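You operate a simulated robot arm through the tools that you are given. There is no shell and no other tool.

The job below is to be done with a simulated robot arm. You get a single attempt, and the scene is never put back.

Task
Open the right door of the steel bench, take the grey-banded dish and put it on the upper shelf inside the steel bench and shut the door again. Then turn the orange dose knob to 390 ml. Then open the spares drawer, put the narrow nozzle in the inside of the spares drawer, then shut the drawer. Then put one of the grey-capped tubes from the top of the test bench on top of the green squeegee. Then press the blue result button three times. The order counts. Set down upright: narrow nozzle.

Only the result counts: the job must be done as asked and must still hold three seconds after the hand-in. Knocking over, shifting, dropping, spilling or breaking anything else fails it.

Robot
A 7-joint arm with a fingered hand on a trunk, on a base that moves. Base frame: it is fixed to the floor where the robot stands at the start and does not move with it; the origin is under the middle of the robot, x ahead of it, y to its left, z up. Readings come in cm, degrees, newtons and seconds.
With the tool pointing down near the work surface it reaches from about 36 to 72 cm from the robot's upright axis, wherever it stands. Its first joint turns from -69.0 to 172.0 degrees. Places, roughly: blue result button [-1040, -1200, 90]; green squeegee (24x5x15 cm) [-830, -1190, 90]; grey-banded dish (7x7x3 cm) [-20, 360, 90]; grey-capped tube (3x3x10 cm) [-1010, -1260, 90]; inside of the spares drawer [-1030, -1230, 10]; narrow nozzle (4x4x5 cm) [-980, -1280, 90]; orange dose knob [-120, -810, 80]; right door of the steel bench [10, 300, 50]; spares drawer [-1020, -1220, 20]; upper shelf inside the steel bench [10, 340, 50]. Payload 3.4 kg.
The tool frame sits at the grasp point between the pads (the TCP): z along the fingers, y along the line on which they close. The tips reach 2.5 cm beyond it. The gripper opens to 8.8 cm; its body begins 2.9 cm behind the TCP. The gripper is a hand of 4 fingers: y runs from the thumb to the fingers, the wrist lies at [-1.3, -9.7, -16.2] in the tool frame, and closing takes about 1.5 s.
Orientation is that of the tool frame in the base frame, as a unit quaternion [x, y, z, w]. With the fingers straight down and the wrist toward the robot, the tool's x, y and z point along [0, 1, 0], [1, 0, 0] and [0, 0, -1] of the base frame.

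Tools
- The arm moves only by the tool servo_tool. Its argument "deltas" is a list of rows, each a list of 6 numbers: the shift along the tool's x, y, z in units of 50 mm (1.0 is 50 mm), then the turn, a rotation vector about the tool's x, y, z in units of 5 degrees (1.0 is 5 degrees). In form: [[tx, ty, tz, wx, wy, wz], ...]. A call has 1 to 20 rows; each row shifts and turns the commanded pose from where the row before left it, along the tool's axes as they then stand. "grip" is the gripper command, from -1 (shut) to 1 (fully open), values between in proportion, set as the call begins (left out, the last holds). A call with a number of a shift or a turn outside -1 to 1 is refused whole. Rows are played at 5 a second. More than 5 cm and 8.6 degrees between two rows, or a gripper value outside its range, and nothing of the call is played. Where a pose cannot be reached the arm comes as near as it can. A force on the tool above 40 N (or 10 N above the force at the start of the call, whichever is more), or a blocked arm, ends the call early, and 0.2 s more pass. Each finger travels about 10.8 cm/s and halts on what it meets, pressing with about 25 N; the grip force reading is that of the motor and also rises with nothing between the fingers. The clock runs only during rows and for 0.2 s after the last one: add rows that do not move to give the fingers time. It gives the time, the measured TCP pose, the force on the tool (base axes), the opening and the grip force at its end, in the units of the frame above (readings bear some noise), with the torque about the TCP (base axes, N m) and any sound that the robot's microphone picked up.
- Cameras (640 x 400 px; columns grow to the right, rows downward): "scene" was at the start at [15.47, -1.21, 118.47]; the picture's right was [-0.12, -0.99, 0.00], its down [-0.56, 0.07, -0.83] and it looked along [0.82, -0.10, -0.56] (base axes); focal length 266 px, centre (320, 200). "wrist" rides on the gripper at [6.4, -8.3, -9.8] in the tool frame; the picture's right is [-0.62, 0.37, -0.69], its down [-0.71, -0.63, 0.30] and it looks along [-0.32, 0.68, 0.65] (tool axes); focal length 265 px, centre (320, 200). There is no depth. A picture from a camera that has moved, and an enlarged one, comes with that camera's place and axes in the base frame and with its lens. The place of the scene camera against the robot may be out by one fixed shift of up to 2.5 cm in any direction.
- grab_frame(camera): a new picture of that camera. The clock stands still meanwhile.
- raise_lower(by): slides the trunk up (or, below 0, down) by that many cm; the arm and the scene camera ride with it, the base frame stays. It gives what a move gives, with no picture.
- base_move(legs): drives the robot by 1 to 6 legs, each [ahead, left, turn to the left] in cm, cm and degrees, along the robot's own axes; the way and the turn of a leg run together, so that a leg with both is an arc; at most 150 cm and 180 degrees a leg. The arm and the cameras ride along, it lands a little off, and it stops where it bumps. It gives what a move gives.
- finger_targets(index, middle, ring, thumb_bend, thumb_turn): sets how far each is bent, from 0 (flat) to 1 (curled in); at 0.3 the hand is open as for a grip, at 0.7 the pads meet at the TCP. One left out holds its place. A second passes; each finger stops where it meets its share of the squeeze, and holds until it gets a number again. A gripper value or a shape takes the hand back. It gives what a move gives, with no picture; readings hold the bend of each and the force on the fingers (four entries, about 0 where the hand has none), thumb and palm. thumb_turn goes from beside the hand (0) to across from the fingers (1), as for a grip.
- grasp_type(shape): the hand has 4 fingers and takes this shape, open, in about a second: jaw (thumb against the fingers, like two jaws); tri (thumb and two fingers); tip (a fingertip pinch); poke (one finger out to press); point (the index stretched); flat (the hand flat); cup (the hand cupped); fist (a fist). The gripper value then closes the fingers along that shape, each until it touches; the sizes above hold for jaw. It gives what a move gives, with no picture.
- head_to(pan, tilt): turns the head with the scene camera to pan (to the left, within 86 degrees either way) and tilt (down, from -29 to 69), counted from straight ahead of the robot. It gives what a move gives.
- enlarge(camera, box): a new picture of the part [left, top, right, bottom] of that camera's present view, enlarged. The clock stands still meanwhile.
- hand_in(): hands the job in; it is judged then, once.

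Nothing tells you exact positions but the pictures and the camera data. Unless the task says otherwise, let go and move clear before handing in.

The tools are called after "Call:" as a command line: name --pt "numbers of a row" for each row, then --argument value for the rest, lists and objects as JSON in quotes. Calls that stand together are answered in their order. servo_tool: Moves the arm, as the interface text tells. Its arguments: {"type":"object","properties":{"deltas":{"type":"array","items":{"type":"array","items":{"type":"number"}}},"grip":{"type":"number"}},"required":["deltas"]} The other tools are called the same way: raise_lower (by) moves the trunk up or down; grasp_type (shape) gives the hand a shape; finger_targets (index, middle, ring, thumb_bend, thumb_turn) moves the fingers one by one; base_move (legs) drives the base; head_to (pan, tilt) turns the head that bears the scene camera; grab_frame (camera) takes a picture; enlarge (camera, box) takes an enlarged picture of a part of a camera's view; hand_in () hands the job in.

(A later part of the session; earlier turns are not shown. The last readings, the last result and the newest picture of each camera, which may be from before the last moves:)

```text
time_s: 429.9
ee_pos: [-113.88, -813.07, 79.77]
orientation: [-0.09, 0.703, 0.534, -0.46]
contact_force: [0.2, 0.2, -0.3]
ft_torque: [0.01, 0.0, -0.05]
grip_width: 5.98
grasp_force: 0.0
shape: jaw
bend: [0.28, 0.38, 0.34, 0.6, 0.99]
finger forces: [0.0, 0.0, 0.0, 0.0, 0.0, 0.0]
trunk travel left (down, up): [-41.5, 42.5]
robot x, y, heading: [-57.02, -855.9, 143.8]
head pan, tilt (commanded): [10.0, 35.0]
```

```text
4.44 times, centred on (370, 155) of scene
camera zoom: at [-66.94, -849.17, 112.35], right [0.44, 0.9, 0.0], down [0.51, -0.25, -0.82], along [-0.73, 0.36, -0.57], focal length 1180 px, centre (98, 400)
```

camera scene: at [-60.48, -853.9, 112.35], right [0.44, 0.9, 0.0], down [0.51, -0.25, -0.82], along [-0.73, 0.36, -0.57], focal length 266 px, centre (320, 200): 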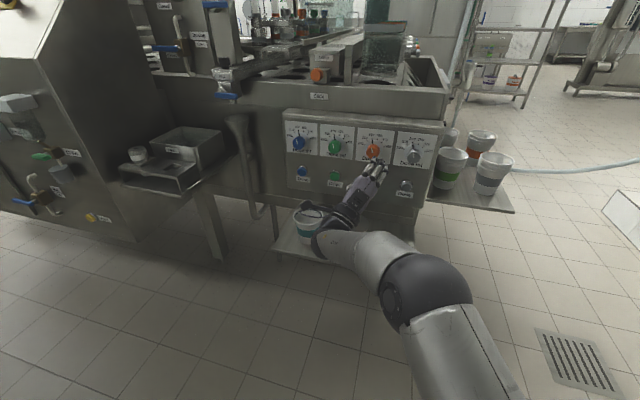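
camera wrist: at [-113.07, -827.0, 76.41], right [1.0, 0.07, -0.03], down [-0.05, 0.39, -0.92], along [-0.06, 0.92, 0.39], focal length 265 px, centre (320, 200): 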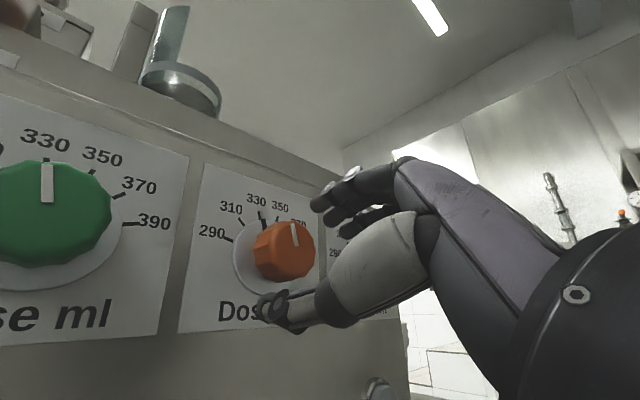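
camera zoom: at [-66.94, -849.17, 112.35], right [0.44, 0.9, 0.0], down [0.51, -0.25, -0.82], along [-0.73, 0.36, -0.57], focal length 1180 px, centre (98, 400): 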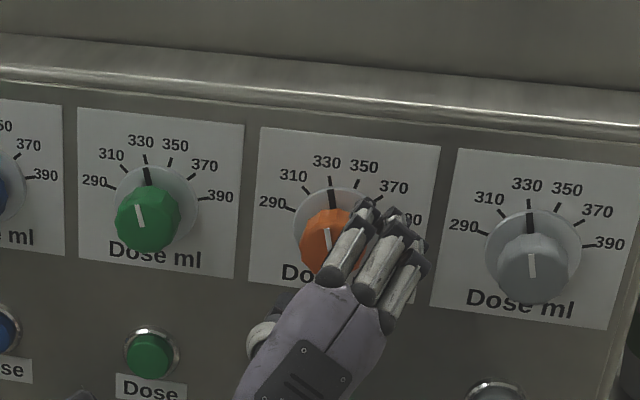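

Centred to within a millimetre; 2.4 cm to go. I move forward and close the hand on the knob.

Call:
servo_tool --pt "0 0 0.24 0 0 0" --pt "0 0 0.24 0 0 0" --pt "0 0 0 0 0 0"

Call:
grab_frame --camera "wrist"

```text
time_s: 430.7
ee_pos: [-115.49, -811.46, 79.65]
orientation: [-0.092, 0.704, 0.534, -0.459]
contact_force: [0.5, 0.0, 0.4]
ft_torque: [-0.03, 0.0, 0.01]
grip_width: 5.97
grasp_force: 0.0
shape: jaw
bend: [0.28, 0.38, 0.34, 0.6, 0.99]
finger forces: [0.1, 0.1, 0.0, 0.1, 0.1, 0.0]
trunk travel left (down, up): [-41.5, 42.5]
robot x, y, heading: [-56.71, -856.35, 143.5]
head pan, tilt (commanded): [10.0, 35.0]
```

```text
taken
camera wrist: at [-114.81, -825.38, 76.35], right [1.0, 0.07, -0.03], down [-0.05, 0.39, -0.92], along [-0.06, 0.92, 0.39], focal length 265 px, centre (320, 200)
```

wrist: 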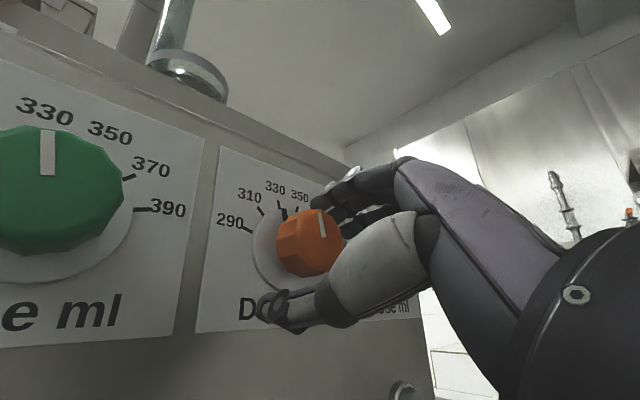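

The knob sits between thumb and fingers. I close the hand.

Call:
servo_tool --pt "0 0 0 0 0 0" --pt "0 0 0 0 0 0" --pt "0 0 0 0 0 0" --pt "0 0 0 0 0 0" --pt "0 0 0 0 0 0" --pt "0 0 0 0 0 0" --pt "0 0 0 0 0 0" --grip -1

Call:
enlarge --camera "wrist" --box '[180, 130, 400, 350]'

```text
time_s: 432.3
ee_pos: [-115.36, -811.48, 79.67]
orientation: [-0.092, 0.703, 0.534, -0.46]
contact_force: [-0.5, -1.2, -2.9]
ft_torque: [-0.02, 0.03, -0.01]
grip_width: 2.86
grasp_force: 25.0
shape: jaw
bend: [0.74, 0.51, 0.55, 0.74, 1.0]
finger forces: [12.6, 7.0, 0.0, 0.0, 23.1, 0.1]
trunk travel left (down, up): [-41.5, 42.5]
robot x, y, heading: [-56.54, -855.81, 143.7]
head pan, tilt (commanded): [10.0, 35.0]
```

```text
1.82 times, centred on (290, 240) of wrist
camera zoom: at [-114.83, -825.39, 76.3], right [1.0, 0.07, -0.03], down [-0.05, 0.39, -0.92], along [-0.06, 0.92, 0.39], focal length 483 px, centre (374, 127)
```

zoom: 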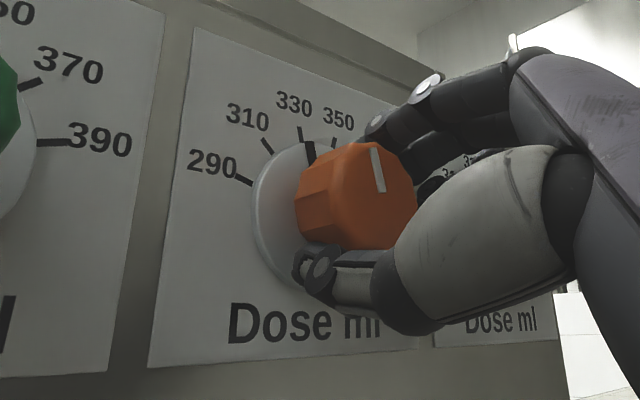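

The knob is held. I turn clockwise 45 degrees first and check the pointer.

Call:
servo_tool --pt "0 0 0 0 0 0.6" --pt "0 0 0 0 0 0.6" --pt "0 0 0 0 0 0.6" --pt "0 0 0 0 0 0.6" --pt "0 0 0 0 0 0.6" --pt "0 0 0 0 0 0.6" --pt "0 0 0 0 0 0.6" --pt "0 0 0 0 0 0.6" --pt "0 0 0 0 0 0.6" --pt "0 0 0 0 0 0.6" --pt "0 0 0 0 0 0.6" --pt "0 0 0 0 0 0.6" --pt "0 0 0 0 0 0.6" --pt "0 0 0 0 0 0.6" --pt "0 0 0 0 0 0.6" --pt "0 0 0 0 0 0"

Call:
grab_frame --camera "wrist"

Call:
enlarge --camera "scene" --box '[310, 110, 430, 200]'

```text
time_s: 435.7
ee_pos: [-115.58, -811.47, 79.83]
orientation: [0.132, 0.699, 0.367, -0.6]
contact_force: [-0.4, -8.4, -2.7]
ft_torque: [-0.03, -0.03, 0.11]
grip_width: 2.86
grasp_force: 25.5
shape: jaw
bend: [0.75, 0.51, 0.55, 0.74, 1.0]
finger forces: [12.3, 6.9, 0.0, 0.0, 27.0, 0.0]
out of reach, approached as far as the arm can: row 11, 14, 15
trunk travel left (down, up): [-41.5, 42.5]
robot x, y, heading: [-56.73, -855.85, 143.7]
head pan, tilt (commanded): [10.0, 35.0]
```

```text
taken
camera wrist: at [-115.15, -825.49, 83.04], right [0.9, -0.05, -0.44], down [-0.44, -0.05, -0.9], along [0.02, 1.0, -0.07], focal length 265 px, centre (320, 200)
```

wrist: 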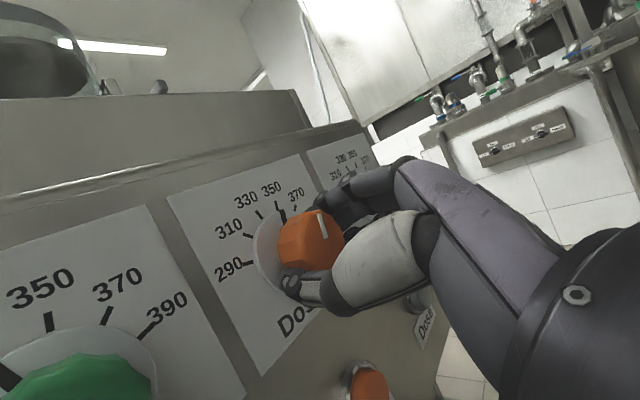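

```text
4.44 times, centred on (370, 155) of scene
camera zoom: at [-67.0, -849.3, 112.35], right [0.44, 0.9, 0.0], down [0.51, -0.25, -0.82], along [-0.73, 0.36, -0.57], focal length 1180 px, centre (98, 400)
```

zoom: 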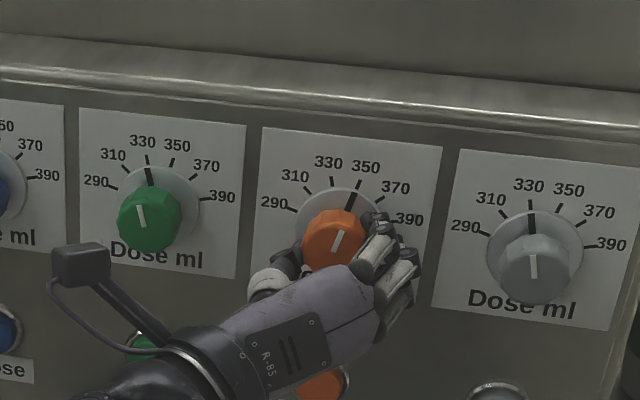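

The pointer has moved from 330 to about 350 with the hand, no slipping. I keep turning.

Call:
servo_tool --pt "0 0 0 0 0 0.6" --pt "0 0 0 0 0 0.6" --pt "0 0 0 0 0 0.6" --pt "0 0 0 0 0 0.6" --pt "0 0 0 0 0 0.6" --pt "0 0 0 0 0 0.6" --pt "0 0 0 0 0 0.6" --pt "0 0 0 0 0 0.6" --pt "0 0 0 0 0 0.6" --pt "0 0 0 0 0 0"

Call:
enlarge --camera "scene" --box '[310, 110, 430, 200]'

```text
time_s: 437.9
ee_pos: [-115.61, -811.44, 79.87]
orientation: [0.131, 0.698, 0.367, -0.6]
contact_force: [-1.5, -9.3, -3.5]
ft_torque: [-0.01, -0.06, 0.12]
grip_width: 2.87
grasp_force: 25.1
shape: jaw
bend: [0.75, 0.52, 0.55, 0.74, 1.0]
finger forces: [12.3, 6.9, 0.1, 0.0, 27.3, 0.0]
out of reach, approached as far as the arm can: row 1, 2, 3, 4, 5, 6, 7, 8, 9
trunk travel left (down, up): [-41.5, 42.5]
robot x, y, heading: [-56.65, -855.78, 143.7]
head pan, tilt (commanded): [10.0, 35.0]
```

```text
4.44 times, centred on (370, 155) of scene
camera zoom: at [-67.0, -849.3, 112.35], right [0.44, 0.9, 0.0], down [0.51, -0.25, -0.82], along [-0.73, 0.36, -0.57], focal length 1180 px, centre (98, 400)
```

zoom: 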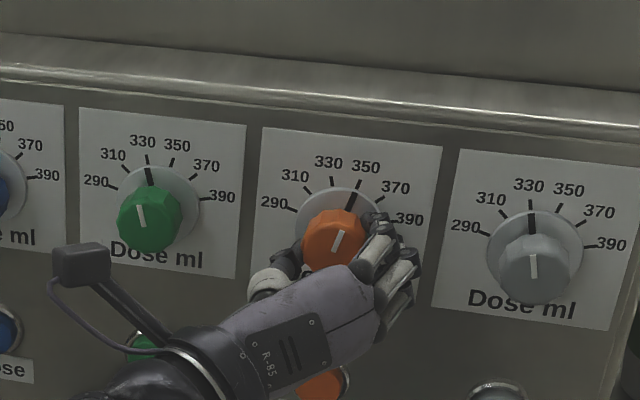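

The wrist reached its roll limit with the pointer at about 352. I open the hand, roll it back counter-clockwise around the knob, and take a fresh grip.

Call:
servo_tool --pt "0 0 0 0 0 0" --pt "0 0 0 0 0 0" --pt "0 0 0 0 0 0" --pt "0 0 0 0 0 0" --pt "0 0 0 0 0 0" --pt "0 0 0 0 0 0" --grip 0.35

Call:
servo_tool --pt "0 0 0 0 0 -1" --pt "0 0 0 0 0 -1" --pt "0 0 0 0 0 -1" --pt "0 0 0 0 0 -1" --pt "0 0 0 0 0 -1" --pt "0 0 0 0 0 -1" --pt "0 0 0 0 0 -1" --pt "0 0 0 0 0 -1" --pt "0 0 0 0 0 -1" --pt "0 0 0 0 0 -1" --pt "0 0 0 0 0 -1" --pt "0 0 0 0 0 -1" --pt "0 0 0 0 0 -1" --pt "0 0 0 0 0 -1" --pt "0 0 0 0 0 -1" --pt "0 0 0 0 0 -1" --pt "0 0 0 0 0 -1" --pt "0 0 0 0 0 -1" --pt "0 0 0 0 0 -1" --pt "0 0 0 0 0 -1"

Call:
enlarge --camera "scene" --box '[310, 110, 430, 200]'

Call:
grab_frame --camera "wrist"

```text
time_s: 439.3
ee_pos: [-115.57, -811.58, 79.9]
orientation: [0.131, 0.699, 0.367, -0.599]
contact_force: [0.0, -0.1, -0.6]
ft_torque: [0.03, -0.01, -0.04]
grip_width: 5.9
grasp_force: 0.1
shape: jaw
bend: [0.28, 0.38, 0.35, 0.6, 1.0]
finger forces: [0.0, 0.1, 0.1, 0.0, 0.0, 0.0]
trunk travel left (down, up): [-41.5, 42.5]
robot x, y, heading: [-56.46, -855.8, 143.8]
head pan, tilt (commanded): [10.0, 35.0]
```

```text
time_s: 440.8
ee_pos: [-116.24, -810.8, 80.21]
orientation: [-0.051, 0.705, 0.512, -0.488]
contact_force: [21.1, -16.6, -0.5]
ft_torque: [-0.03, 0.18, -0.13]
grip_width: 5.83
grasp_force: 0.1
shape: jaw
bend: [0.26, 0.37, 0.35, 0.61, 1.0]
finger forces: [7.7, 7.9, 0.0, 0.1, 10.9, 0.1]
out of reach, approached as far as the arm can: row 2, 4, 5, 7
trunk travel left (down, up): [-41.5, 42.5]
robot x, y, heading: [-56.39, -855.95, 143.5]
head pan, tilt (commanded): [10.0, 35.0]
stopped in row 7: the force on the tool passed its limit at 42 N (the readings are from after the stop); the commanded pose is now the measured one
```

```text
4.44 times, centred on (370, 155) of scene
camera zoom: at [-66.46, -849.5, 112.42], right [0.44, 0.9, 0.0], down [0.51, -0.25, -0.82], along [-0.74, 0.36, -0.57], focal length 1180 px, centre (98, 400)
```

zoom: 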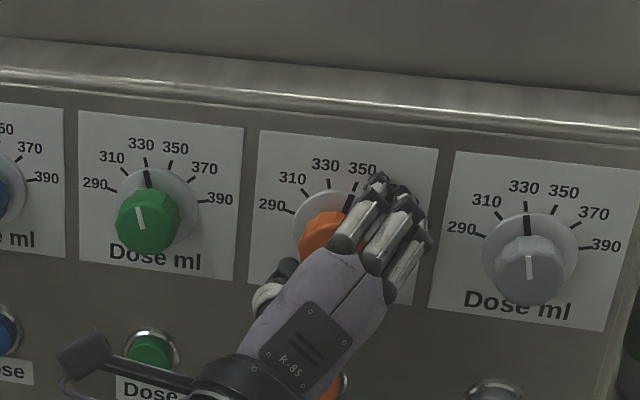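

```text
taken
camera wrist: at [-115.91, -825.02, 77.81], right [0.99, 0.06, -0.11], down [-0.12, 0.32, -0.94], along [-0.02, 0.95, 0.32], focal length 265 px, centre (320, 200)
```

wrist: 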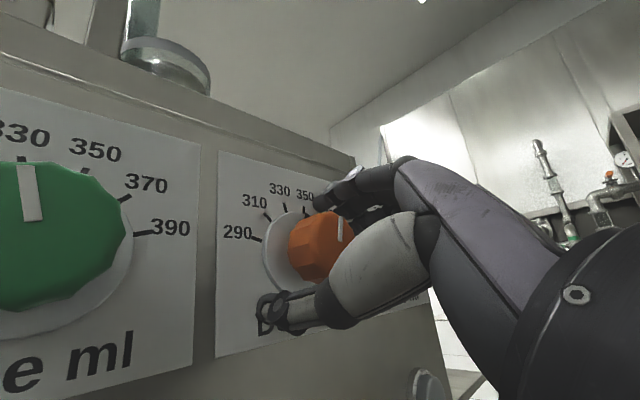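

The fingertips pressed on the panel while rolling, so I draw back 4 cm first, then roll the hand further back in free space.

Call:
servo_tool --pt "0 0 -0.4 0 0 0" --pt "0 0 -0.4 0 0 0" --pt "0 0 0 0 0 -0.7" --pt "0 0 0 0 0 -0.7" --pt "0 0 0 0 0 -0.7" --pt "0 0 0 0 0 -0.7" --pt "0 0 0 0 0 -0.7" --pt "0 0 0 0 0 -0.7" --pt "0 0 0 0 0 -0.7" --pt "0 0 0 0 0 -0.7" --pt "0 0 0 0 0 -0.7" --pt "0 0 0 0 0 0"

Call:
enlarge --camera "scene" --box '[310, 110, 430, 200]'

Call:
grab_frame --camera "wrist"

```text
time_s: 442.1
ee_pos: [-116.92, -811.72, 79.83]
orientation: [-0.117, 0.695, 0.557, -0.439]
contact_force: [20.5, -16.8, 1.8]
ft_torque: [-0.16, -0.01, 0.01]
grip_width: 5.85
grasp_force: 0.0
shape: jaw
bend: [0.27, 0.37, 0.35, 0.61, 1.0]
finger forces: [3.6, 8.2, 0.1, 0.0, 15.0, 0.0]
out of reach, approached as far as the arm can: row 1, 2, 4, 6
trunk travel left (down, up): [-41.5, 42.5]
robot x, y, heading: [-56.33, -856.13, 144.0]
head pan, tilt (commanded): [10.0, 35.0]
stopped in row 6: the force on the tool passed its limit at 43 N (the readings are from after the stop); the commanded pose is now the measured one
```

```text
4.44 times, centred on (370, 155) of scene
camera zoom: at [-66.4, -849.57, 112.43], right [0.44, 0.9, 0.0], down [0.51, -0.25, -0.82], along [-0.74, 0.36, -0.57], focal length 1180 px, centre (98, 400)
```

zoom: 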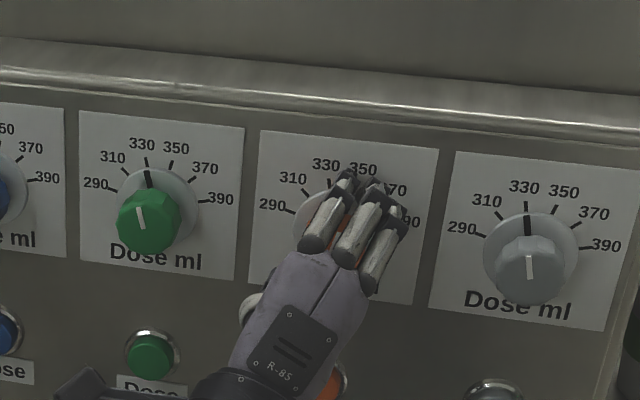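

```text
taken
camera wrist: at [-116.2, -825.32, 75.54], right [1.0, 0.07, 0.02], down [-0.01, 0.45, -0.89], along [-0.07, 0.89, 0.45], focal length 265 px, centre (320, 200)
```

wrist: 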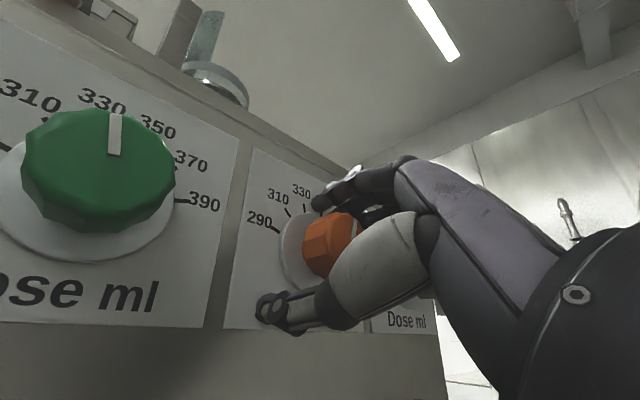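

The arm cannot draw back in this fold, so I back the whole base off instead.

Call:
base_move --legs '[[-9, 0, 0]]'

Call:
grab_frame --camera "scene"

```text
time_s: 443.2
ee_pos: [-109.81, -816.65, 79.25]
orientation: [-0.119, 0.698, 0.555, -0.436]
contact_force: [0.1, -0.3, 0.2]
ft_torque: [0.0, -0.03, -0.02]
grip_width: 5.96
grasp_force: 0.1
shape: jaw
bend: [0.28, 0.38, 0.35, 0.6, 0.99]
finger forces: [0.0, 0.1, 0.0, 0.0, 0.0, 0.0]
trunk travel left (down, up): [-41.5, 42.5]
robot x, y, heading: [-49.36, -861.43, 143.9]
head pan, tilt (commanded): [10.0, 35.0]
```

```text
taken
camera scene: at [-59.43, -854.69, 112.36], right [0.44, 0.9, 0.0], down [0.51, -0.25, -0.82], along [-0.73, 0.36, -0.57], focal length 266 px, centre (320, 200)
```

scene: 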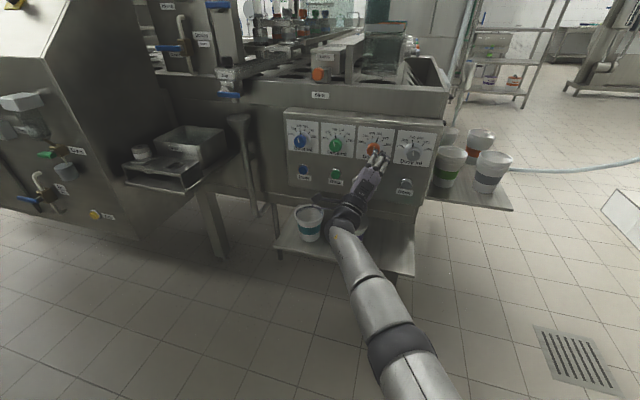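

The arm was at full stretch there, which explains the limits. I draw the hand back, roll it to nearly upright, and move the base closer so the arm is comfortably bent.

Call:
servo_tool --pt "0 0 -0.5 0 0 0" --pt "0 0 -0.5 0 0 0" --pt "0 0 -0.5 0 0 -0.8" --pt "0 0 -0.5 0 0 -0.8" --pt "0 0 0 0 0 -0.8" --pt "0 0 0 0 0 -0.8" --pt "0 0 0 0 0 -0.8" --pt "0 0 0 0 0 -0.8" --pt "0 0 0 0 0 0"

Call:
base_move --legs '[[13, 0, 0]]'

Call:
grab_frame --camera "scene"

```text
time_s: 445.2
ee_pos: [-111.92, -818.72, 77.52]
orientation: [-0.26, 0.659, 0.634, -0.311]
contact_force: [0.3, -0.7, -0.3]
ft_torque: [0.03, 0.0, -0.01]
grip_width: 5.93
grasp_force: 0.0
shape: jaw
bend: [0.28, 0.38, 0.35, 0.6, 0.99]
finger forces: [0.1, 0.0, 0.0, 0.1, 0.0, 0.1]
out of reach, approached as far as the arm can: row 1, 2, 3, 4, 5, 6, 8
trunk travel left (down, up): [-41.5, 42.5]
robot x, y, heading: [-49.32, -861.18, 143.8]
head pan, tilt (commanded): [10.0, 35.0]
```

```text
time_s: 446.2
ee_pos: [-116.57, -815.54, 77.92]
orientation: [-0.257, 0.653, 0.64, -0.315]
contact_force: [16.0, -11.4, -2.1]
ft_torque: [0.25, 0.51, -0.65]
grip_width: 5.96
grasp_force: 0.0
shape: jaw
bend: [0.28, 0.38, 0.32, 0.6, 0.99]
finger forces: [0.1, 0.0, 19.1, 0.1, 0.0, 0.0]
trunk travel left (down, up): [-41.5, 42.5]
robot x, y, heading: [-54.19, -857.83, 143.7]
head pan, tilt (commanded): [10.0, 35.0]
stopped in leg 1: the force on the tool passed its limit at 62 N (the readings are from after the stop); the commanded pose is now the measured one
```

```text
taken
camera scene: at [-64.2, -851.15, 112.39], right [0.44, 0.9, 0.0], down [0.51, -0.25, -0.82], along [-0.74, 0.36, -0.57], focal length 266 px, centre (320, 200)
```

scene: 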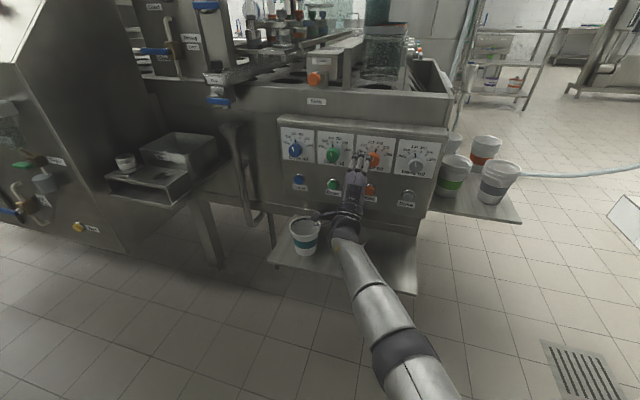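

The arm stayed straight and the hand pressed on the panel; I back off at once.

Call:
base_move --legs '[[-14, 0, 0]]'

Call:
enlarge --camera "scene" --box '[270, 90, 450, 220]'

Call:
servo_tool --pt "0 0.6 -0.6 0 0 0" --pt "0 0.6 -0.6 0 0 0" --pt "0 0.6 -0.6 0 0 0" --pt "0 0.6 -0.6 0 0 0" --pt "0 0.6 -0.6 0 0 0" --pt "0 0 0 0 0 0"

Call:
grab_frame --camera "scene"

```text
time_s: 447.5
ee_pos: [-105.15, -823.1, 77.69]
orientation: [-0.255, 0.655, 0.639, -0.311]
contact_force: [0.2, 0.0, 0.0]
ft_torque: [0.0, 0.02, 0.0]
grip_width: 5.92
grasp_force: 0.1
shape: jaw
bend: [0.28, 0.38, 0.34, 0.6, 0.99]
finger forces: [0.0, 0.1, 0.0, 0.0, 0.1, 0.1]
trunk travel left (down, up): [-41.5, 42.5]
robot x, y, heading: [-42.77, -865.91, 143.2]
head pan, tilt (commanded): [10.0, 35.0]
```

```text
3.08 times, centred on (360, 155) of scene
camera zoom: at [-53.13, -859.25, 112.36], right [0.45, 0.89, 0.0], down [0.51, -0.26, -0.82], along [-0.73, 0.37, -0.57], focal length 817 px, centre (197, 338)
```

zoom: 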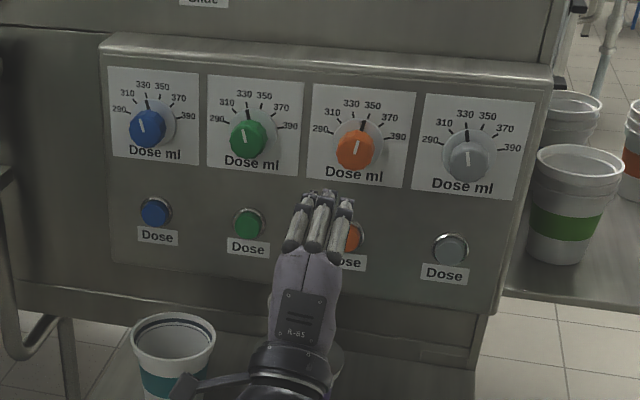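

```text
time_s: 448.9
ee_pos: [-106.71, -824.43, 90.4]
orientation: [-0.254, 0.655, 0.64, -0.311]
contact_force: [0.2, 0.2, 0.0]
ft_torque: [0.03, -0.01, 0.03]
grip_width: 5.94
grasp_force: 0.1
shape: jaw
bend: [0.28, 0.38, 0.34, 0.6, 0.99]
finger forces: [0.0, 0.1, 0.1, 0.0, 0.1, 0.0]
out of reach, approached as far as the arm can: row 1, 2, 3, 4, 5
trunk travel left (down, up): [-41.5, 42.5]
robot x, y, heading: [-42.99, -866.15, 143.3]
head pan, tilt (commanded): [10.0, 35.0]
```

```text
taken
camera scene: at [-53.16, -859.23, 112.35], right [0.45, 0.89, 0.0], down [0.51, -0.26, -0.82], along [-0.73, 0.37, -0.57], focal length 266 px, centre (320, 200)
```

scene: 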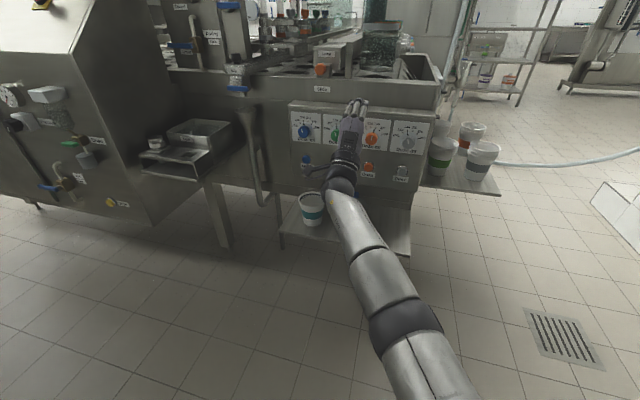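

The orange knob still stands at about 352 and the others are untouched. I give the arm time and a sideways move to bend out of its straight pose.

Call:
servo_tool --pt "0.5 0 0 0 0 0" --pt "0.5 0 0 0 0 0" --pt "0.5 0 0 0 0 0" --pt "0 0 0 0 0 0" --pt "0 0 0 0 0 0" --pt "0 0 0 0 0 0"

Call:
grab_frame --camera "scene"

```text
time_s: 450.3
ee_pos: [-107.76, -829.19, 91.15]
orientation: [-0.255, 0.655, 0.639, -0.31]
contact_force: [0.9, -1.0, 0.4]
ft_torque: [-0.02, 0.01, 0.01]
grip_width: 5.94
grasp_force: 0.0
shape: jaw
bend: [0.28, 0.38, 0.34, 0.6, 0.99]
finger forces: [0.0, 0.1, 0.1, 0.0, 0.0, 0.0]
out of reach, approached as far as the arm can: row 1, 2, 3
trunk travel left (down, up): [-41.5, 42.5]
robot x, y, heading: [-43.13, -865.86, 143.3]
head pan, tilt (commanded): [10.0, 35.0]
```

```text
taken
camera scene: at [-53.16, -859.23, 112.35], right [0.45, 0.89, 0.0], down [0.51, -0.26, -0.82], along [-0.73, 0.37, -0.57], focal length 266 px, centre (320, 200)
```

scene: 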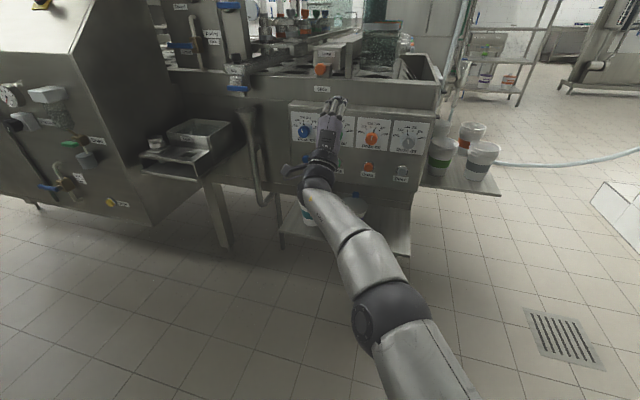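

The elbow is bending now. I keep drawing the hand back and up.

Call:
servo_tool --pt "0.4 0.4 -0.4 0 0 0" --pt "0.4 0.4 -0.4 0 0 0" --pt "0.2 0.4 -0.4 0 0 0" --pt "0 0 0 0 0 0" --pt "0 0 0 0 0 0" --pt "0 0 0 0 0 0"

Call:
grab_frame --camera "scene"

```text
time_s: 451.7
ee_pos: [-106.28, -836.93, 97.84]
orientation: [-0.255, 0.656, 0.64, -0.31]
contact_force: [0.3, -0.1, -0.4]
ft_torque: [0.01, 0.01, 0.01]
grip_width: 5.92
grasp_force: 0.0
shape: jaw
bend: [0.28, 0.38, 0.34, 0.6, 0.99]
finger forces: [0.1, 0.1, 0.0, 0.0, 0.1, 0.0]
trunk travel left (down, up): [-41.5, 42.5]
robot x, y, heading: [-42.86, -866.15, 143.5]
head pan, tilt (commanded): [10.0, 35.0]
```

```text
taken
camera scene: at [-53.16, -859.23, 112.35], right [0.45, 0.89, 0.0], down [0.51, -0.26, -0.82], along [-0.73, 0.37, -0.57], focal length 266 px, centre (320, 200)
```

scene: 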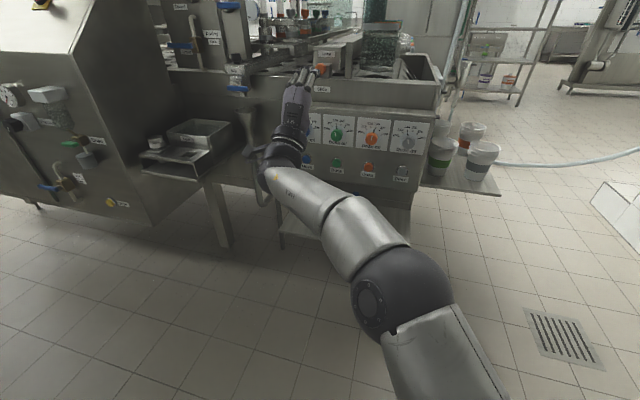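

The arm follows again. I draw the hand back 22 cm and then drive the base closer.

Call:
servo_tool --pt "0 0 -0.75 0 0 0" --pt "0 0 -0.75 0 0 0" --pt "0 0 -0.75 0 0 0" --pt "0 0 -0.75 0 0 0" --pt "0 0 -0.75 0 0 0" --pt "0 0 -0.65 0 0 0" --pt "0 0 0 0 0 0"

Call:
grab_frame --camera "scene"

```text
time_s: 452.4
ee_pos: [-101.78, -838.62, 86.17]
orientation: [-0.271, 0.728, 0.573, -0.262]
contact_force: [-1.1, 0.2, 0.2]
ft_torque: [0.03, 0.01, 0.02]
grip_width: 5.95
grasp_force: 0.1
shape: jaw
bend: [0.28, 0.38, 0.35, 0.6, 0.99]
finger forces: [0.1, 0.1, 0.0, 0.0, 0.1, 0.1]
trunk travel left (down, up): [-41.5, 42.5]
robot x, y, heading: [-42.65, -866.01, 143.1]
head pan, tilt (commanded): [10.0, 35.0]
stopped in row 3: the arm was blocked; the commanded pose is now the measured one
```

```text
taken
camera scene: at [-53.11, -859.2, 112.35], right [0.45, 0.89, 0.0], down [0.51, -0.26, -0.82], along [-0.73, 0.37, -0.57], focal length 266 px, centre (320, 200)
```

scene: 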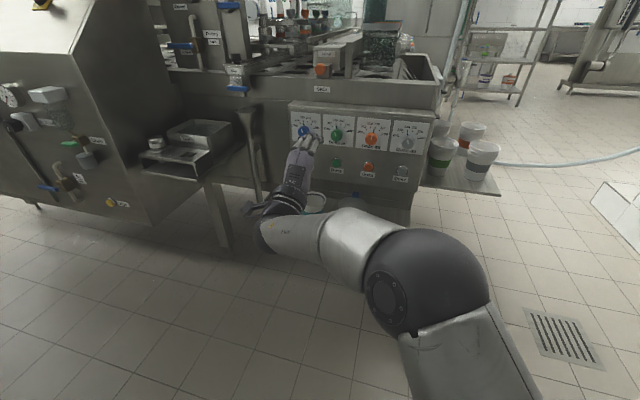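

The arm was blocked part-way. I check closely whether the hand is near the cup on the tray.

Call:
enlarge --camera "scene" --box '[230, 110, 430, 260]'

Call:
grab_frame --camera "wrist"

```text
2.67 times, centred on (330, 185) of scene
camera zoom: at [-53.11, -859.2, 112.35], right [0.45, 0.89, 0.0], down [0.51, -0.26, -0.82], along [-0.73, 0.37, -0.57], focal length 708 px, centre (293, 240)
```

zoom: 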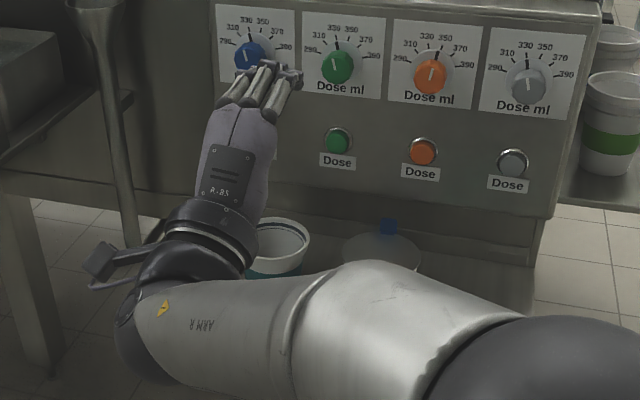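

```text
taken
camera wrist: at [-98.93, -851.46, 80.56], right [0.89, 0.02, 0.46], down [0.36, 0.58, -0.73], along [-0.28, 0.81, 0.51], focal length 265 px, centre (320, 200)
```

wrist: 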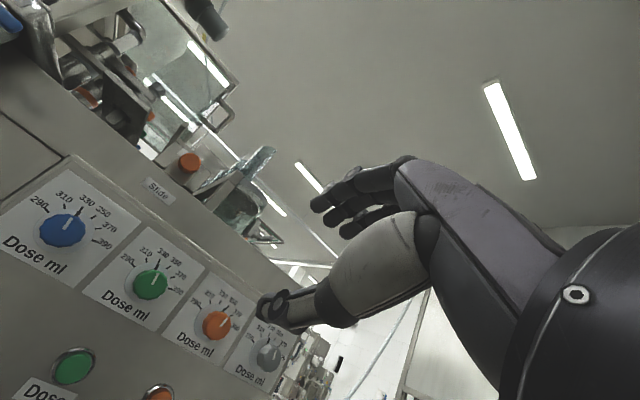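

The cups stand untouched and clear of the forearm. I level the hand and bring it back in line with the orange knob.

Call:
servo_tool --pt "0 0 0 -0.8 0 0" --pt "0 0 0 -0.8 0 0" --pt "0 0 0 -0.8 0 0" --pt "-0.5 -0.2 0 0 0 0" --pt "-0.5 -0.2 0 0 0 0" --pt "-0.5 -0.2 0 0 0 0" --pt "-0.5 -0.2 0 0 0 0" --pt "-0.5 -0.2 0 0 0 0" --pt "0 0 0 0 0 0"

Call:
grab_frame --camera "scene"

```text
time_s: 454.4
ee_pos: [-92.95, -829.49, 80.51]
orientation: [-0.234, 0.668, 0.645, -0.289]
contact_force: [-0.4, 0.2, -0.9]
ft_torque: [-0.01, 0.03, 0.03]
grip_width: 5.95
grasp_force: 0.2
shape: jaw
bend: [0.28, 0.38, 0.35, 0.6, 0.99]
finger forces: [0.0, 0.0, 0.1, 0.0, 0.0, 0.0]
trunk travel left (down, up): [-41.5, 42.5]
robot x, y, heading: [-42.96, -866.09, 143.2]
head pan, tilt (commanded): [10.0, 35.0]
```

```text
taken
camera scene: at [-53.16, -859.23, 112.35], right [0.45, 0.89, 0.0], down [0.51, -0.26, -0.82], along [-0.73, 0.37, -0.57], focal length 266 px, centre (320, 200)
```

scene: 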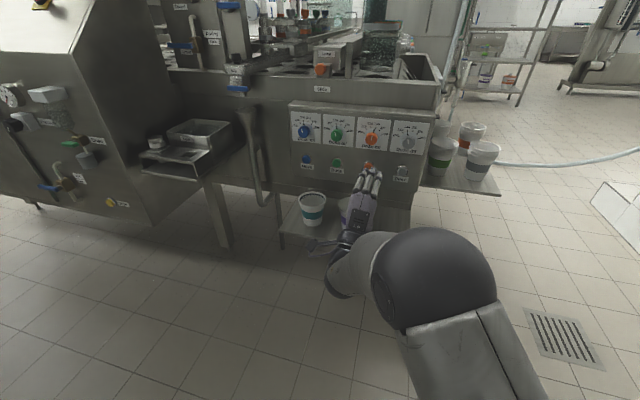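

The arm is nicely bent now. I draw back 4 cm more and drive the base 22 cm forward.

Call:
servo_tool --pt "0 0 -0.4 0 0 0" --pt "0 0 -0.4 0 0 0" --pt "0 0 0 0 0 0"

Call:
base_move --legs '[[12, 0, 0], [9, 0, 0]]'

Call:
grab_frame --camera "wrist"

Call:
grab_frame --camera "scene"

```text
time_s: 455.4
ee_pos: [-90.0, -831.72, 78.06]
orientation: [-0.236, 0.685, 0.632, -0.274]
contact_force: [-0.7, 0.4, -0.2]
ft_torque: [-0.04, 0.02, -0.01]
grip_width: 5.93
grasp_force: 0.0
shape: jaw
bend: [0.28, 0.38, 0.35, 0.6, 0.99]
finger forces: [0.1, 0.0, 0.0, 0.1, 0.0, 0.0]
trunk travel left (down, up): [-41.5, 42.5]
robot x, y, heading: [-42.78, -866.0, 143.4]
head pan, tilt (commanded): [10.0, 35.0]
stopped in row 3: the arm was blocked; the commanded pose is now the measured one
```

```text
time_s: 457.4
ee_pos: [-106.89, -819.51, 78.08]
orientation: [-0.238, 0.683, 0.633, -0.276]
contact_force: [-0.3, 0.0, -0.3]
ft_torque: [0.01, 0.0, -0.02]
grip_width: 5.93
grasp_force: 0.0
shape: jaw
bend: [0.28, 0.38, 0.35, 0.6, 0.99]
finger forces: [0.0, 0.1, 0.0, 0.0, 0.0, 0.0]
trunk travel left (down, up): [-41.5, 42.5]
robot x, y, heading: [-59.98, -853.8, 143.6]
head pan, tilt (commanded): [10.0, 35.0]
```

```text
taken
camera wrist: at [-105.21, -831.69, 70.78], right [0.93, -0.06, 0.35], down [0.3, 0.65, -0.7], along [-0.19, 0.76, 0.63], focal length 265 px, centre (320, 200)
```

wrist: 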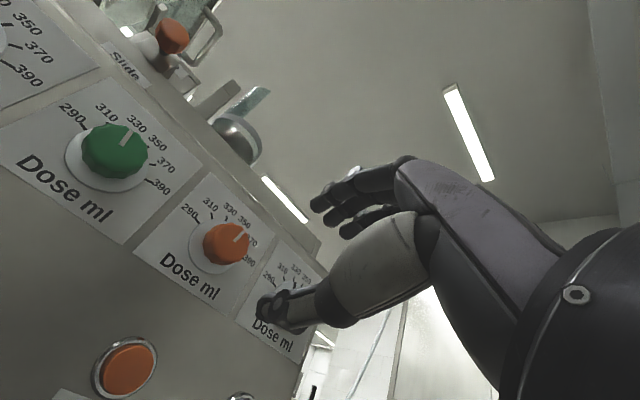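

```text
taken
camera scene: at [-69.99, -846.82, 112.34], right [0.45, 0.9, 0.0], down [0.51, -0.26, -0.82], along [-0.73, 0.37, -0.57], focal length 266 px, centre (320, 200)
```

scene: 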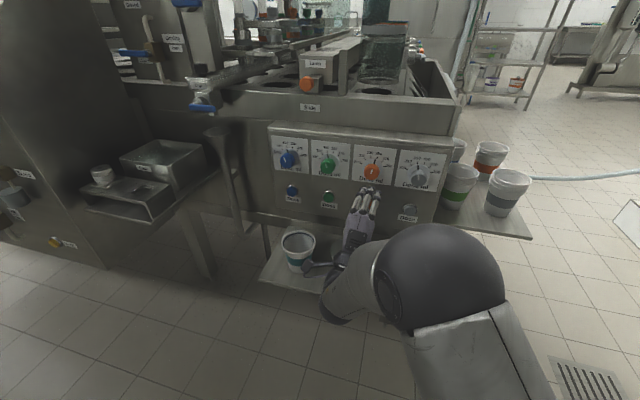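

I correct the hand's heading and height and move to 7 cm before the knob, then check with the wrist camera.

Call:
servo_tool --pt "0 0 0 -0.52 1.0 0" --pt "0 0.175 0.48 0 0 0" --pt "0 0.175 0.48 0 0 0" --pt "0 0 0 0 0 0"

Call:
grab_frame --camera "wrist"

Call:
enlarge --camera "scene" --box '[310, 120, 450, 230]'

```text
time_s: 458.4
ee_pos: [-110.1, -815.3, 79.85]
orientation: [-0.251, 0.66, 0.637, -0.309]
contact_force: [-0.8, 0.1, -0.8]
ft_torque: [0.01, 0.03, 0.03]
grip_width: 5.94
grasp_force: 0.0
shape: jaw
bend: [0.28, 0.38, 0.35, 0.6, 0.99]
finger forces: [0.1, 0.0, 0.0, 0.0, 0.0, 0.0]
trunk travel left (down, up): [-41.5, 42.5]
robot x, y, heading: [-59.54, -853.64, 143.3]
head pan, tilt (commanded): [10.0, 35.0]
```

```text
taken
camera wrist: at [-107.94, -827.1, 72.15], right [0.95, 0.0, 0.31], down [0.23, 0.69, -0.69], along [-0.21, 0.73, 0.65], focal length 265 px, centre (320, 200)
```

wrist: 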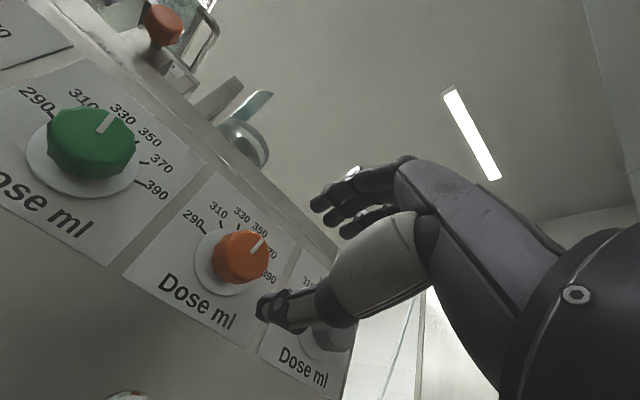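

```text
3.64 times, centred on (380, 175) of scene
camera zoom: at [-69.94, -846.85, 112.35], right [0.45, 0.9, 0.0], down [0.51, -0.26, -0.82], along [-0.73, 0.37, -0.57], focal length 966 px, centre (102, 291)
```

zoom: 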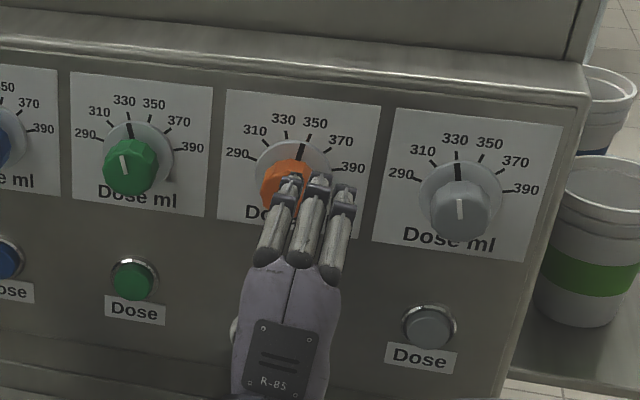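

The knob is about 1 cm left and 7 cm ahead. I shift, go forward, and close on it again.

Call:
servo_tool --pt "0.18 0 0 0 0 0" --pt "0 0 0.45 0 0 0" --pt "0 0 0.45 0 0 0" --pt "0 0 0.45 0 0 0" --pt "0 0 0 0 0 0"

Call:
grab_frame --camera "wrist"

Call:
enlarge --camera "scene" --box '[310, 120, 450, 230]'

```text
time_s: 459.6
ee_pos: [-115.69, -812.46, 80.22]
orientation: [-0.259, 0.656, 0.638, -0.31]
contact_force: [0.3, 0.3, -0.9]
ft_torque: [0.01, -0.03, 0.02]
grip_width: 5.92
grasp_force: 0.1
shape: jaw
bend: [0.28, 0.38, 0.35, 0.6, 0.99]
finger forces: [0.1, 0.0, 0.0, 0.0, 0.0, 0.0]
trunk travel left (down, up): [-41.5, 42.5]
robot x, y, heading: [-59.67, -853.67, 143.3]
head pan, tilt (commanded): [10.0, 35.0]
```

```text
taken
camera wrist: at [-113.28, -824.13, 72.29], right [0.95, 0.01, 0.32], down [0.22, 0.7, -0.68], along [-0.23, 0.72, 0.66], focal length 265 px, centre (320, 200)
```

wrist: 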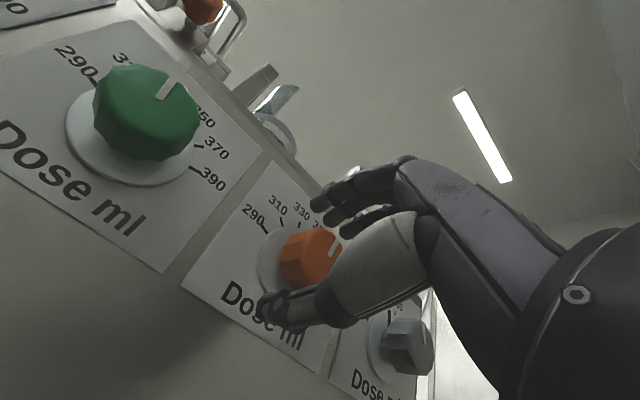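

```text
3.64 times, centred on (380, 175) of scene
camera zoom: at [-69.95, -846.85, 112.35], right [0.45, 0.9, 0.0], down [0.51, -0.26, -0.82], along [-0.73, 0.37, -0.57], focal length 966 px, centre (102, 291)
```

zoom: 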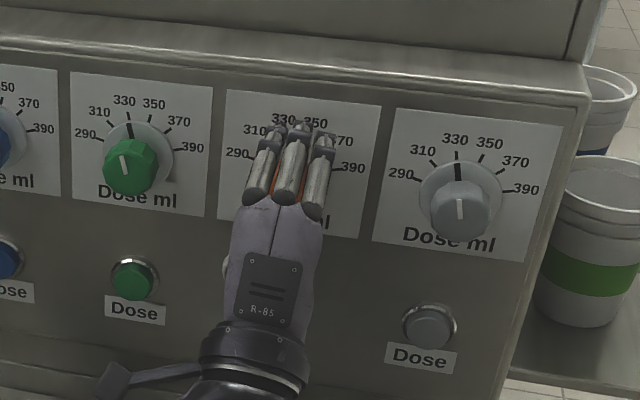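

The fingers straddle the knob. I make a last half-centimetre correction and close.

Call:
servo_tool --pt "-0.1 -0.06 0.06 0 0 0" --pt "0 0 0 0 0 0"

Call:
servo_tool --pt "0 0 0 0 0 0" --pt "0 0 0 0 0 0" --pt "0 0 0 0 0 0" --pt "0 0 0 0 0 0" --pt "0 0 0 0 0 0" --pt "0 0 0 0 0 0" --pt "0 0 0 0 0 0" --grip -1

Call:
enlarge --camera "wrist" --box '[180, 150, 400, 370]'

```text
time_s: 460.2
ee_pos: [-115.74, -811.78, 79.83]
orientation: [-0.259, 0.656, 0.638, -0.31]
contact_force: [-0.9, -0.3, -0.3]
ft_torque: [0.01, -0.01, 0.0]
grip_width: 5.93
grasp_force: 0.1
shape: jaw
bend: [0.28, 0.38, 0.35, 0.6, 0.99]
finger forces: [0.0, 0.0, 0.1, 0.1, 0.0, 0.0]
trunk travel left (down, up): [-41.5, 42.5]
robot x, y, heading: [-59.77, -853.77, 143.6]
head pan, tilt (commanded): [10.0, 35.0]
```

```text
time_s: 461.8
ee_pos: [-115.61, -811.88, 79.75]
orientation: [-0.259, 0.656, 0.637, -0.31]
contact_force: [-1.2, -1.1, -1.6]
ft_torque: [-0.02, -0.01, 0.03]
grip_width: 2.86
grasp_force: 25.1
shape: jaw
bend: [0.74, 0.49, 0.56, 0.74, 1.0]
finger forces: [12.5, 7.3, 0.1, 0.0, 22.3, 0.0]
trunk travel left (down, up): [-41.5, 42.5]
robot x, y, heading: [-59.87, -853.53, 143.6]
head pan, tilt (commanded): [10.0, 35.0]
```

```text
1.82 times, centred on (290, 260) of wrist
camera zoom: at [-113.27, -823.55, 71.9], right [0.95, 0.01, 0.32], down [0.22, 0.7, -0.68], along [-0.23, 0.72, 0.66], focal length 483 px, centre (374, 91)
```

zoom: 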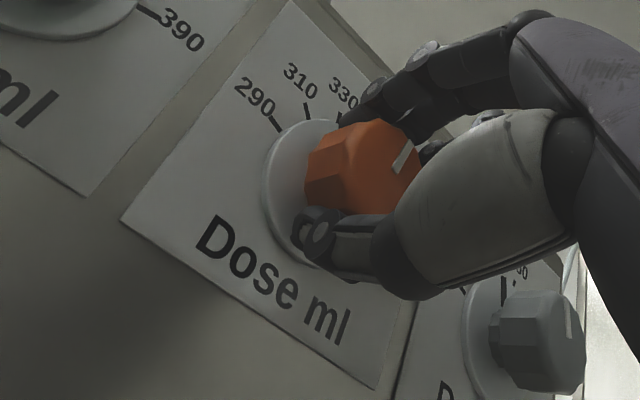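

Gripped again at nearly upright. I turn clockwise about 55 degrees.

Call:
servo_tool --pt "0 0 0 0 0 0.6" --pt "0 0 0 0 0 0.6" --pt "0 0 0 0 0 0.6" --pt "0 0 0 0 0 0.6" --pt "0 0 0 0 0 0.6" --pt "0 0 0 0 0 0.6" --pt "0 0 0 0 0 0.6" --pt "0 0 0 0 0 0.6" --pt "0 0 0 0 0 0.6" --pt "0 0 0 0 0 0.6" --pt "0 0 0 0 0 0.6" --pt "0 0 0 0 0 0.6" --pt "0 0 0 0 0 0.6" --pt "0 0 0 0 0 0.6" --pt "0 0 0 0 0 0.6" --pt "0 0 0 0 0 0.6" --pt "0 0 0 0 0 0.6" --pt "0 0 0 0 0 0.6" --pt "0 0 0 0 0 0"

Call:
enlarge --camera "scene" --box '[320, 120, 430, 210]'

Call:
enlarge --camera "wrist" --box '[180, 130, 400, 350]'

```text
time_s: 465.8
ee_pos: [-117.0, -811.7, 80.78]
orientation: [0.069, 0.704, 0.428, -0.562]
contact_force: [-5.0, 12.0, 1.5]
ft_torque: [0.04, -0.04, 0.06]
grip_width: 2.37
grasp_force: 25.1
shape: jaw
bend: [0.75, 0.51, 0.47, 0.81, 1.0]
finger forces: [7.0, 9.3, 5.3, 0.1, 11.5, 0.0]
out of reach, approached as far as the arm can: row 17, 18
trunk travel left (down, up): [-41.5, 42.5]
robot x, y, heading: [-59.52, -853.57, 143.2]
head pan, tilt (commanded): [10.0, 35.0]
```

```text
4.44 times, centred on (375, 165) of scene
camera zoom: at [-70.06, -846.63, 112.34], right [0.45, 0.9, 0.0], down [0.51, -0.26, -0.82], along [-0.73, 0.36, -0.57], focal length 1180 px, centre (76, 356)
```

zoom: 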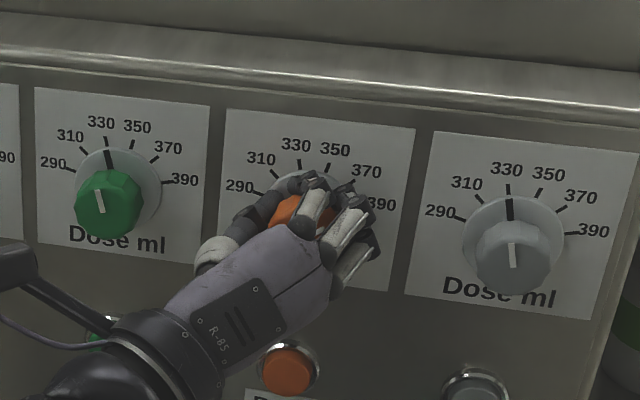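

```text
1.82 times, centred on (290, 240) of wrist
camera zoom: at [-116.97, -826.06, 81.95], right [0.94, 0.0, -0.33], down [-0.33, 0.09, -0.94], along [0.03, 1.0, 0.08], focal length 483 px, centre (374, 127)
```

zoom: 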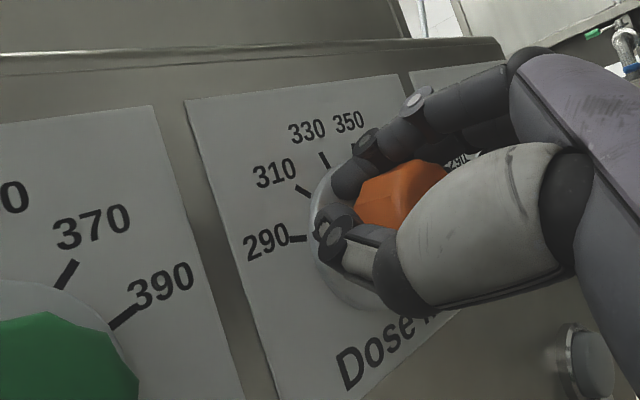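

I open the hand and back off a little to read the dial.

Call:
servo_tool --pt "0 0 0 0 0 0" --pt "0 0 0 0 0 0" --pt "0 0 0 0 0 0" --pt "0 0 0 0 0 0" --pt "0 0 0 0 0 0" --pt "0 0 0 0 0 0" --grip 0.4

Call:
base_move --legs '[[-8, 0, 0]]'

Call:
grab_frame --camera "wrist"

Call:
enlarge --camera "scene" --box '[310, 100, 430, 190]'

```text
time_s: 467.2
ee_pos: [-116.98, -812.05, 80.86]
orientation: [0.068, 0.704, 0.428, -0.563]
contact_force: [-0.1, -0.1, 0.0]
ft_torque: [0.0, 0.0, -0.02]
grip_width: 6.16
grasp_force: 0.1
shape: jaw
bend: [0.28, 0.37, 0.34, 0.58, 0.99]
finger forces: [0.0, 0.0, 0.0, 0.0, 0.0, 0.0]
trunk travel left (down, up): [-41.5, 42.5]
robot x, y, heading: [-59.59, -854.07, 143.5]
head pan, tilt (commanded): [10.0, 35.0]
```

```text
time_s: 468.2
ee_pos: [-110.42, -816.72, 80.99]
orientation: [0.069, 0.704, 0.427, -0.563]
contact_force: [0.4, 0.7, -0.5]
ft_torque: [-0.03, 0.01, 0.03]
grip_width: 6.12
grasp_force: 0.1
shape: jaw
bend: [0.28, 0.37, 0.34, 0.58, 0.99]
finger forces: [0.1, 0.0, 0.0, 0.0, 0.0, 0.0]
trunk travel left (down, up): [-41.5, 42.5]
robot x, y, heading: [-53.36, -858.45, 143.8]
head pan, tilt (commanded): [10.0, 35.0]
```

```text
taken
camera wrist: at [-110.39, -831.08, 82.0], right [0.94, 0.0, -0.33], down [-0.33, 0.09, -0.94], along [0.03, 1.0, 0.08], focal length 265 px, centre (320, 200)
```

wrist: 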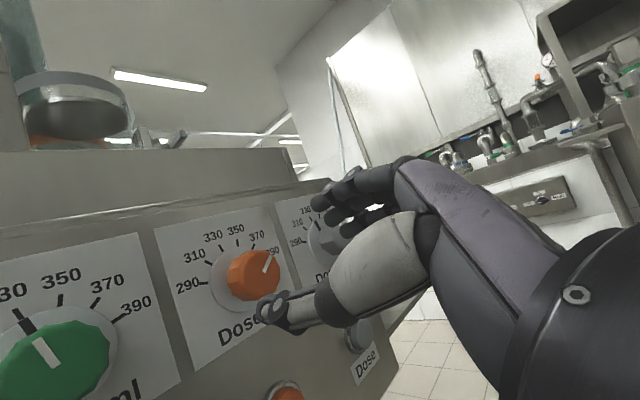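

```text
4.44 times, centred on (370, 145) of scene
camera zoom: at [-63.45, -851.65, 112.36], right [0.45, 0.89, 0.0], down [0.51, -0.26, -0.82], along [-0.73, 0.37, -0.57], focal length 1180 px, centre (98, 444)
```

zoom: 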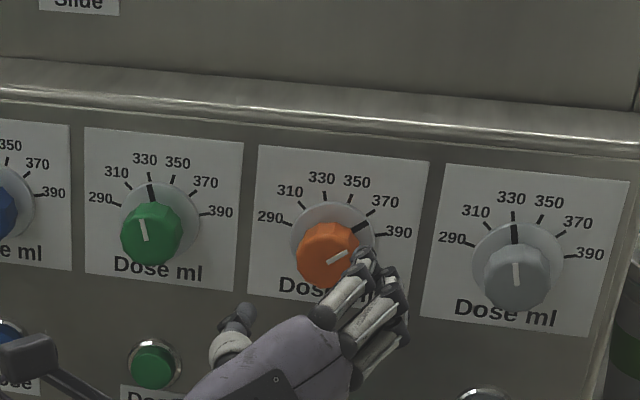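

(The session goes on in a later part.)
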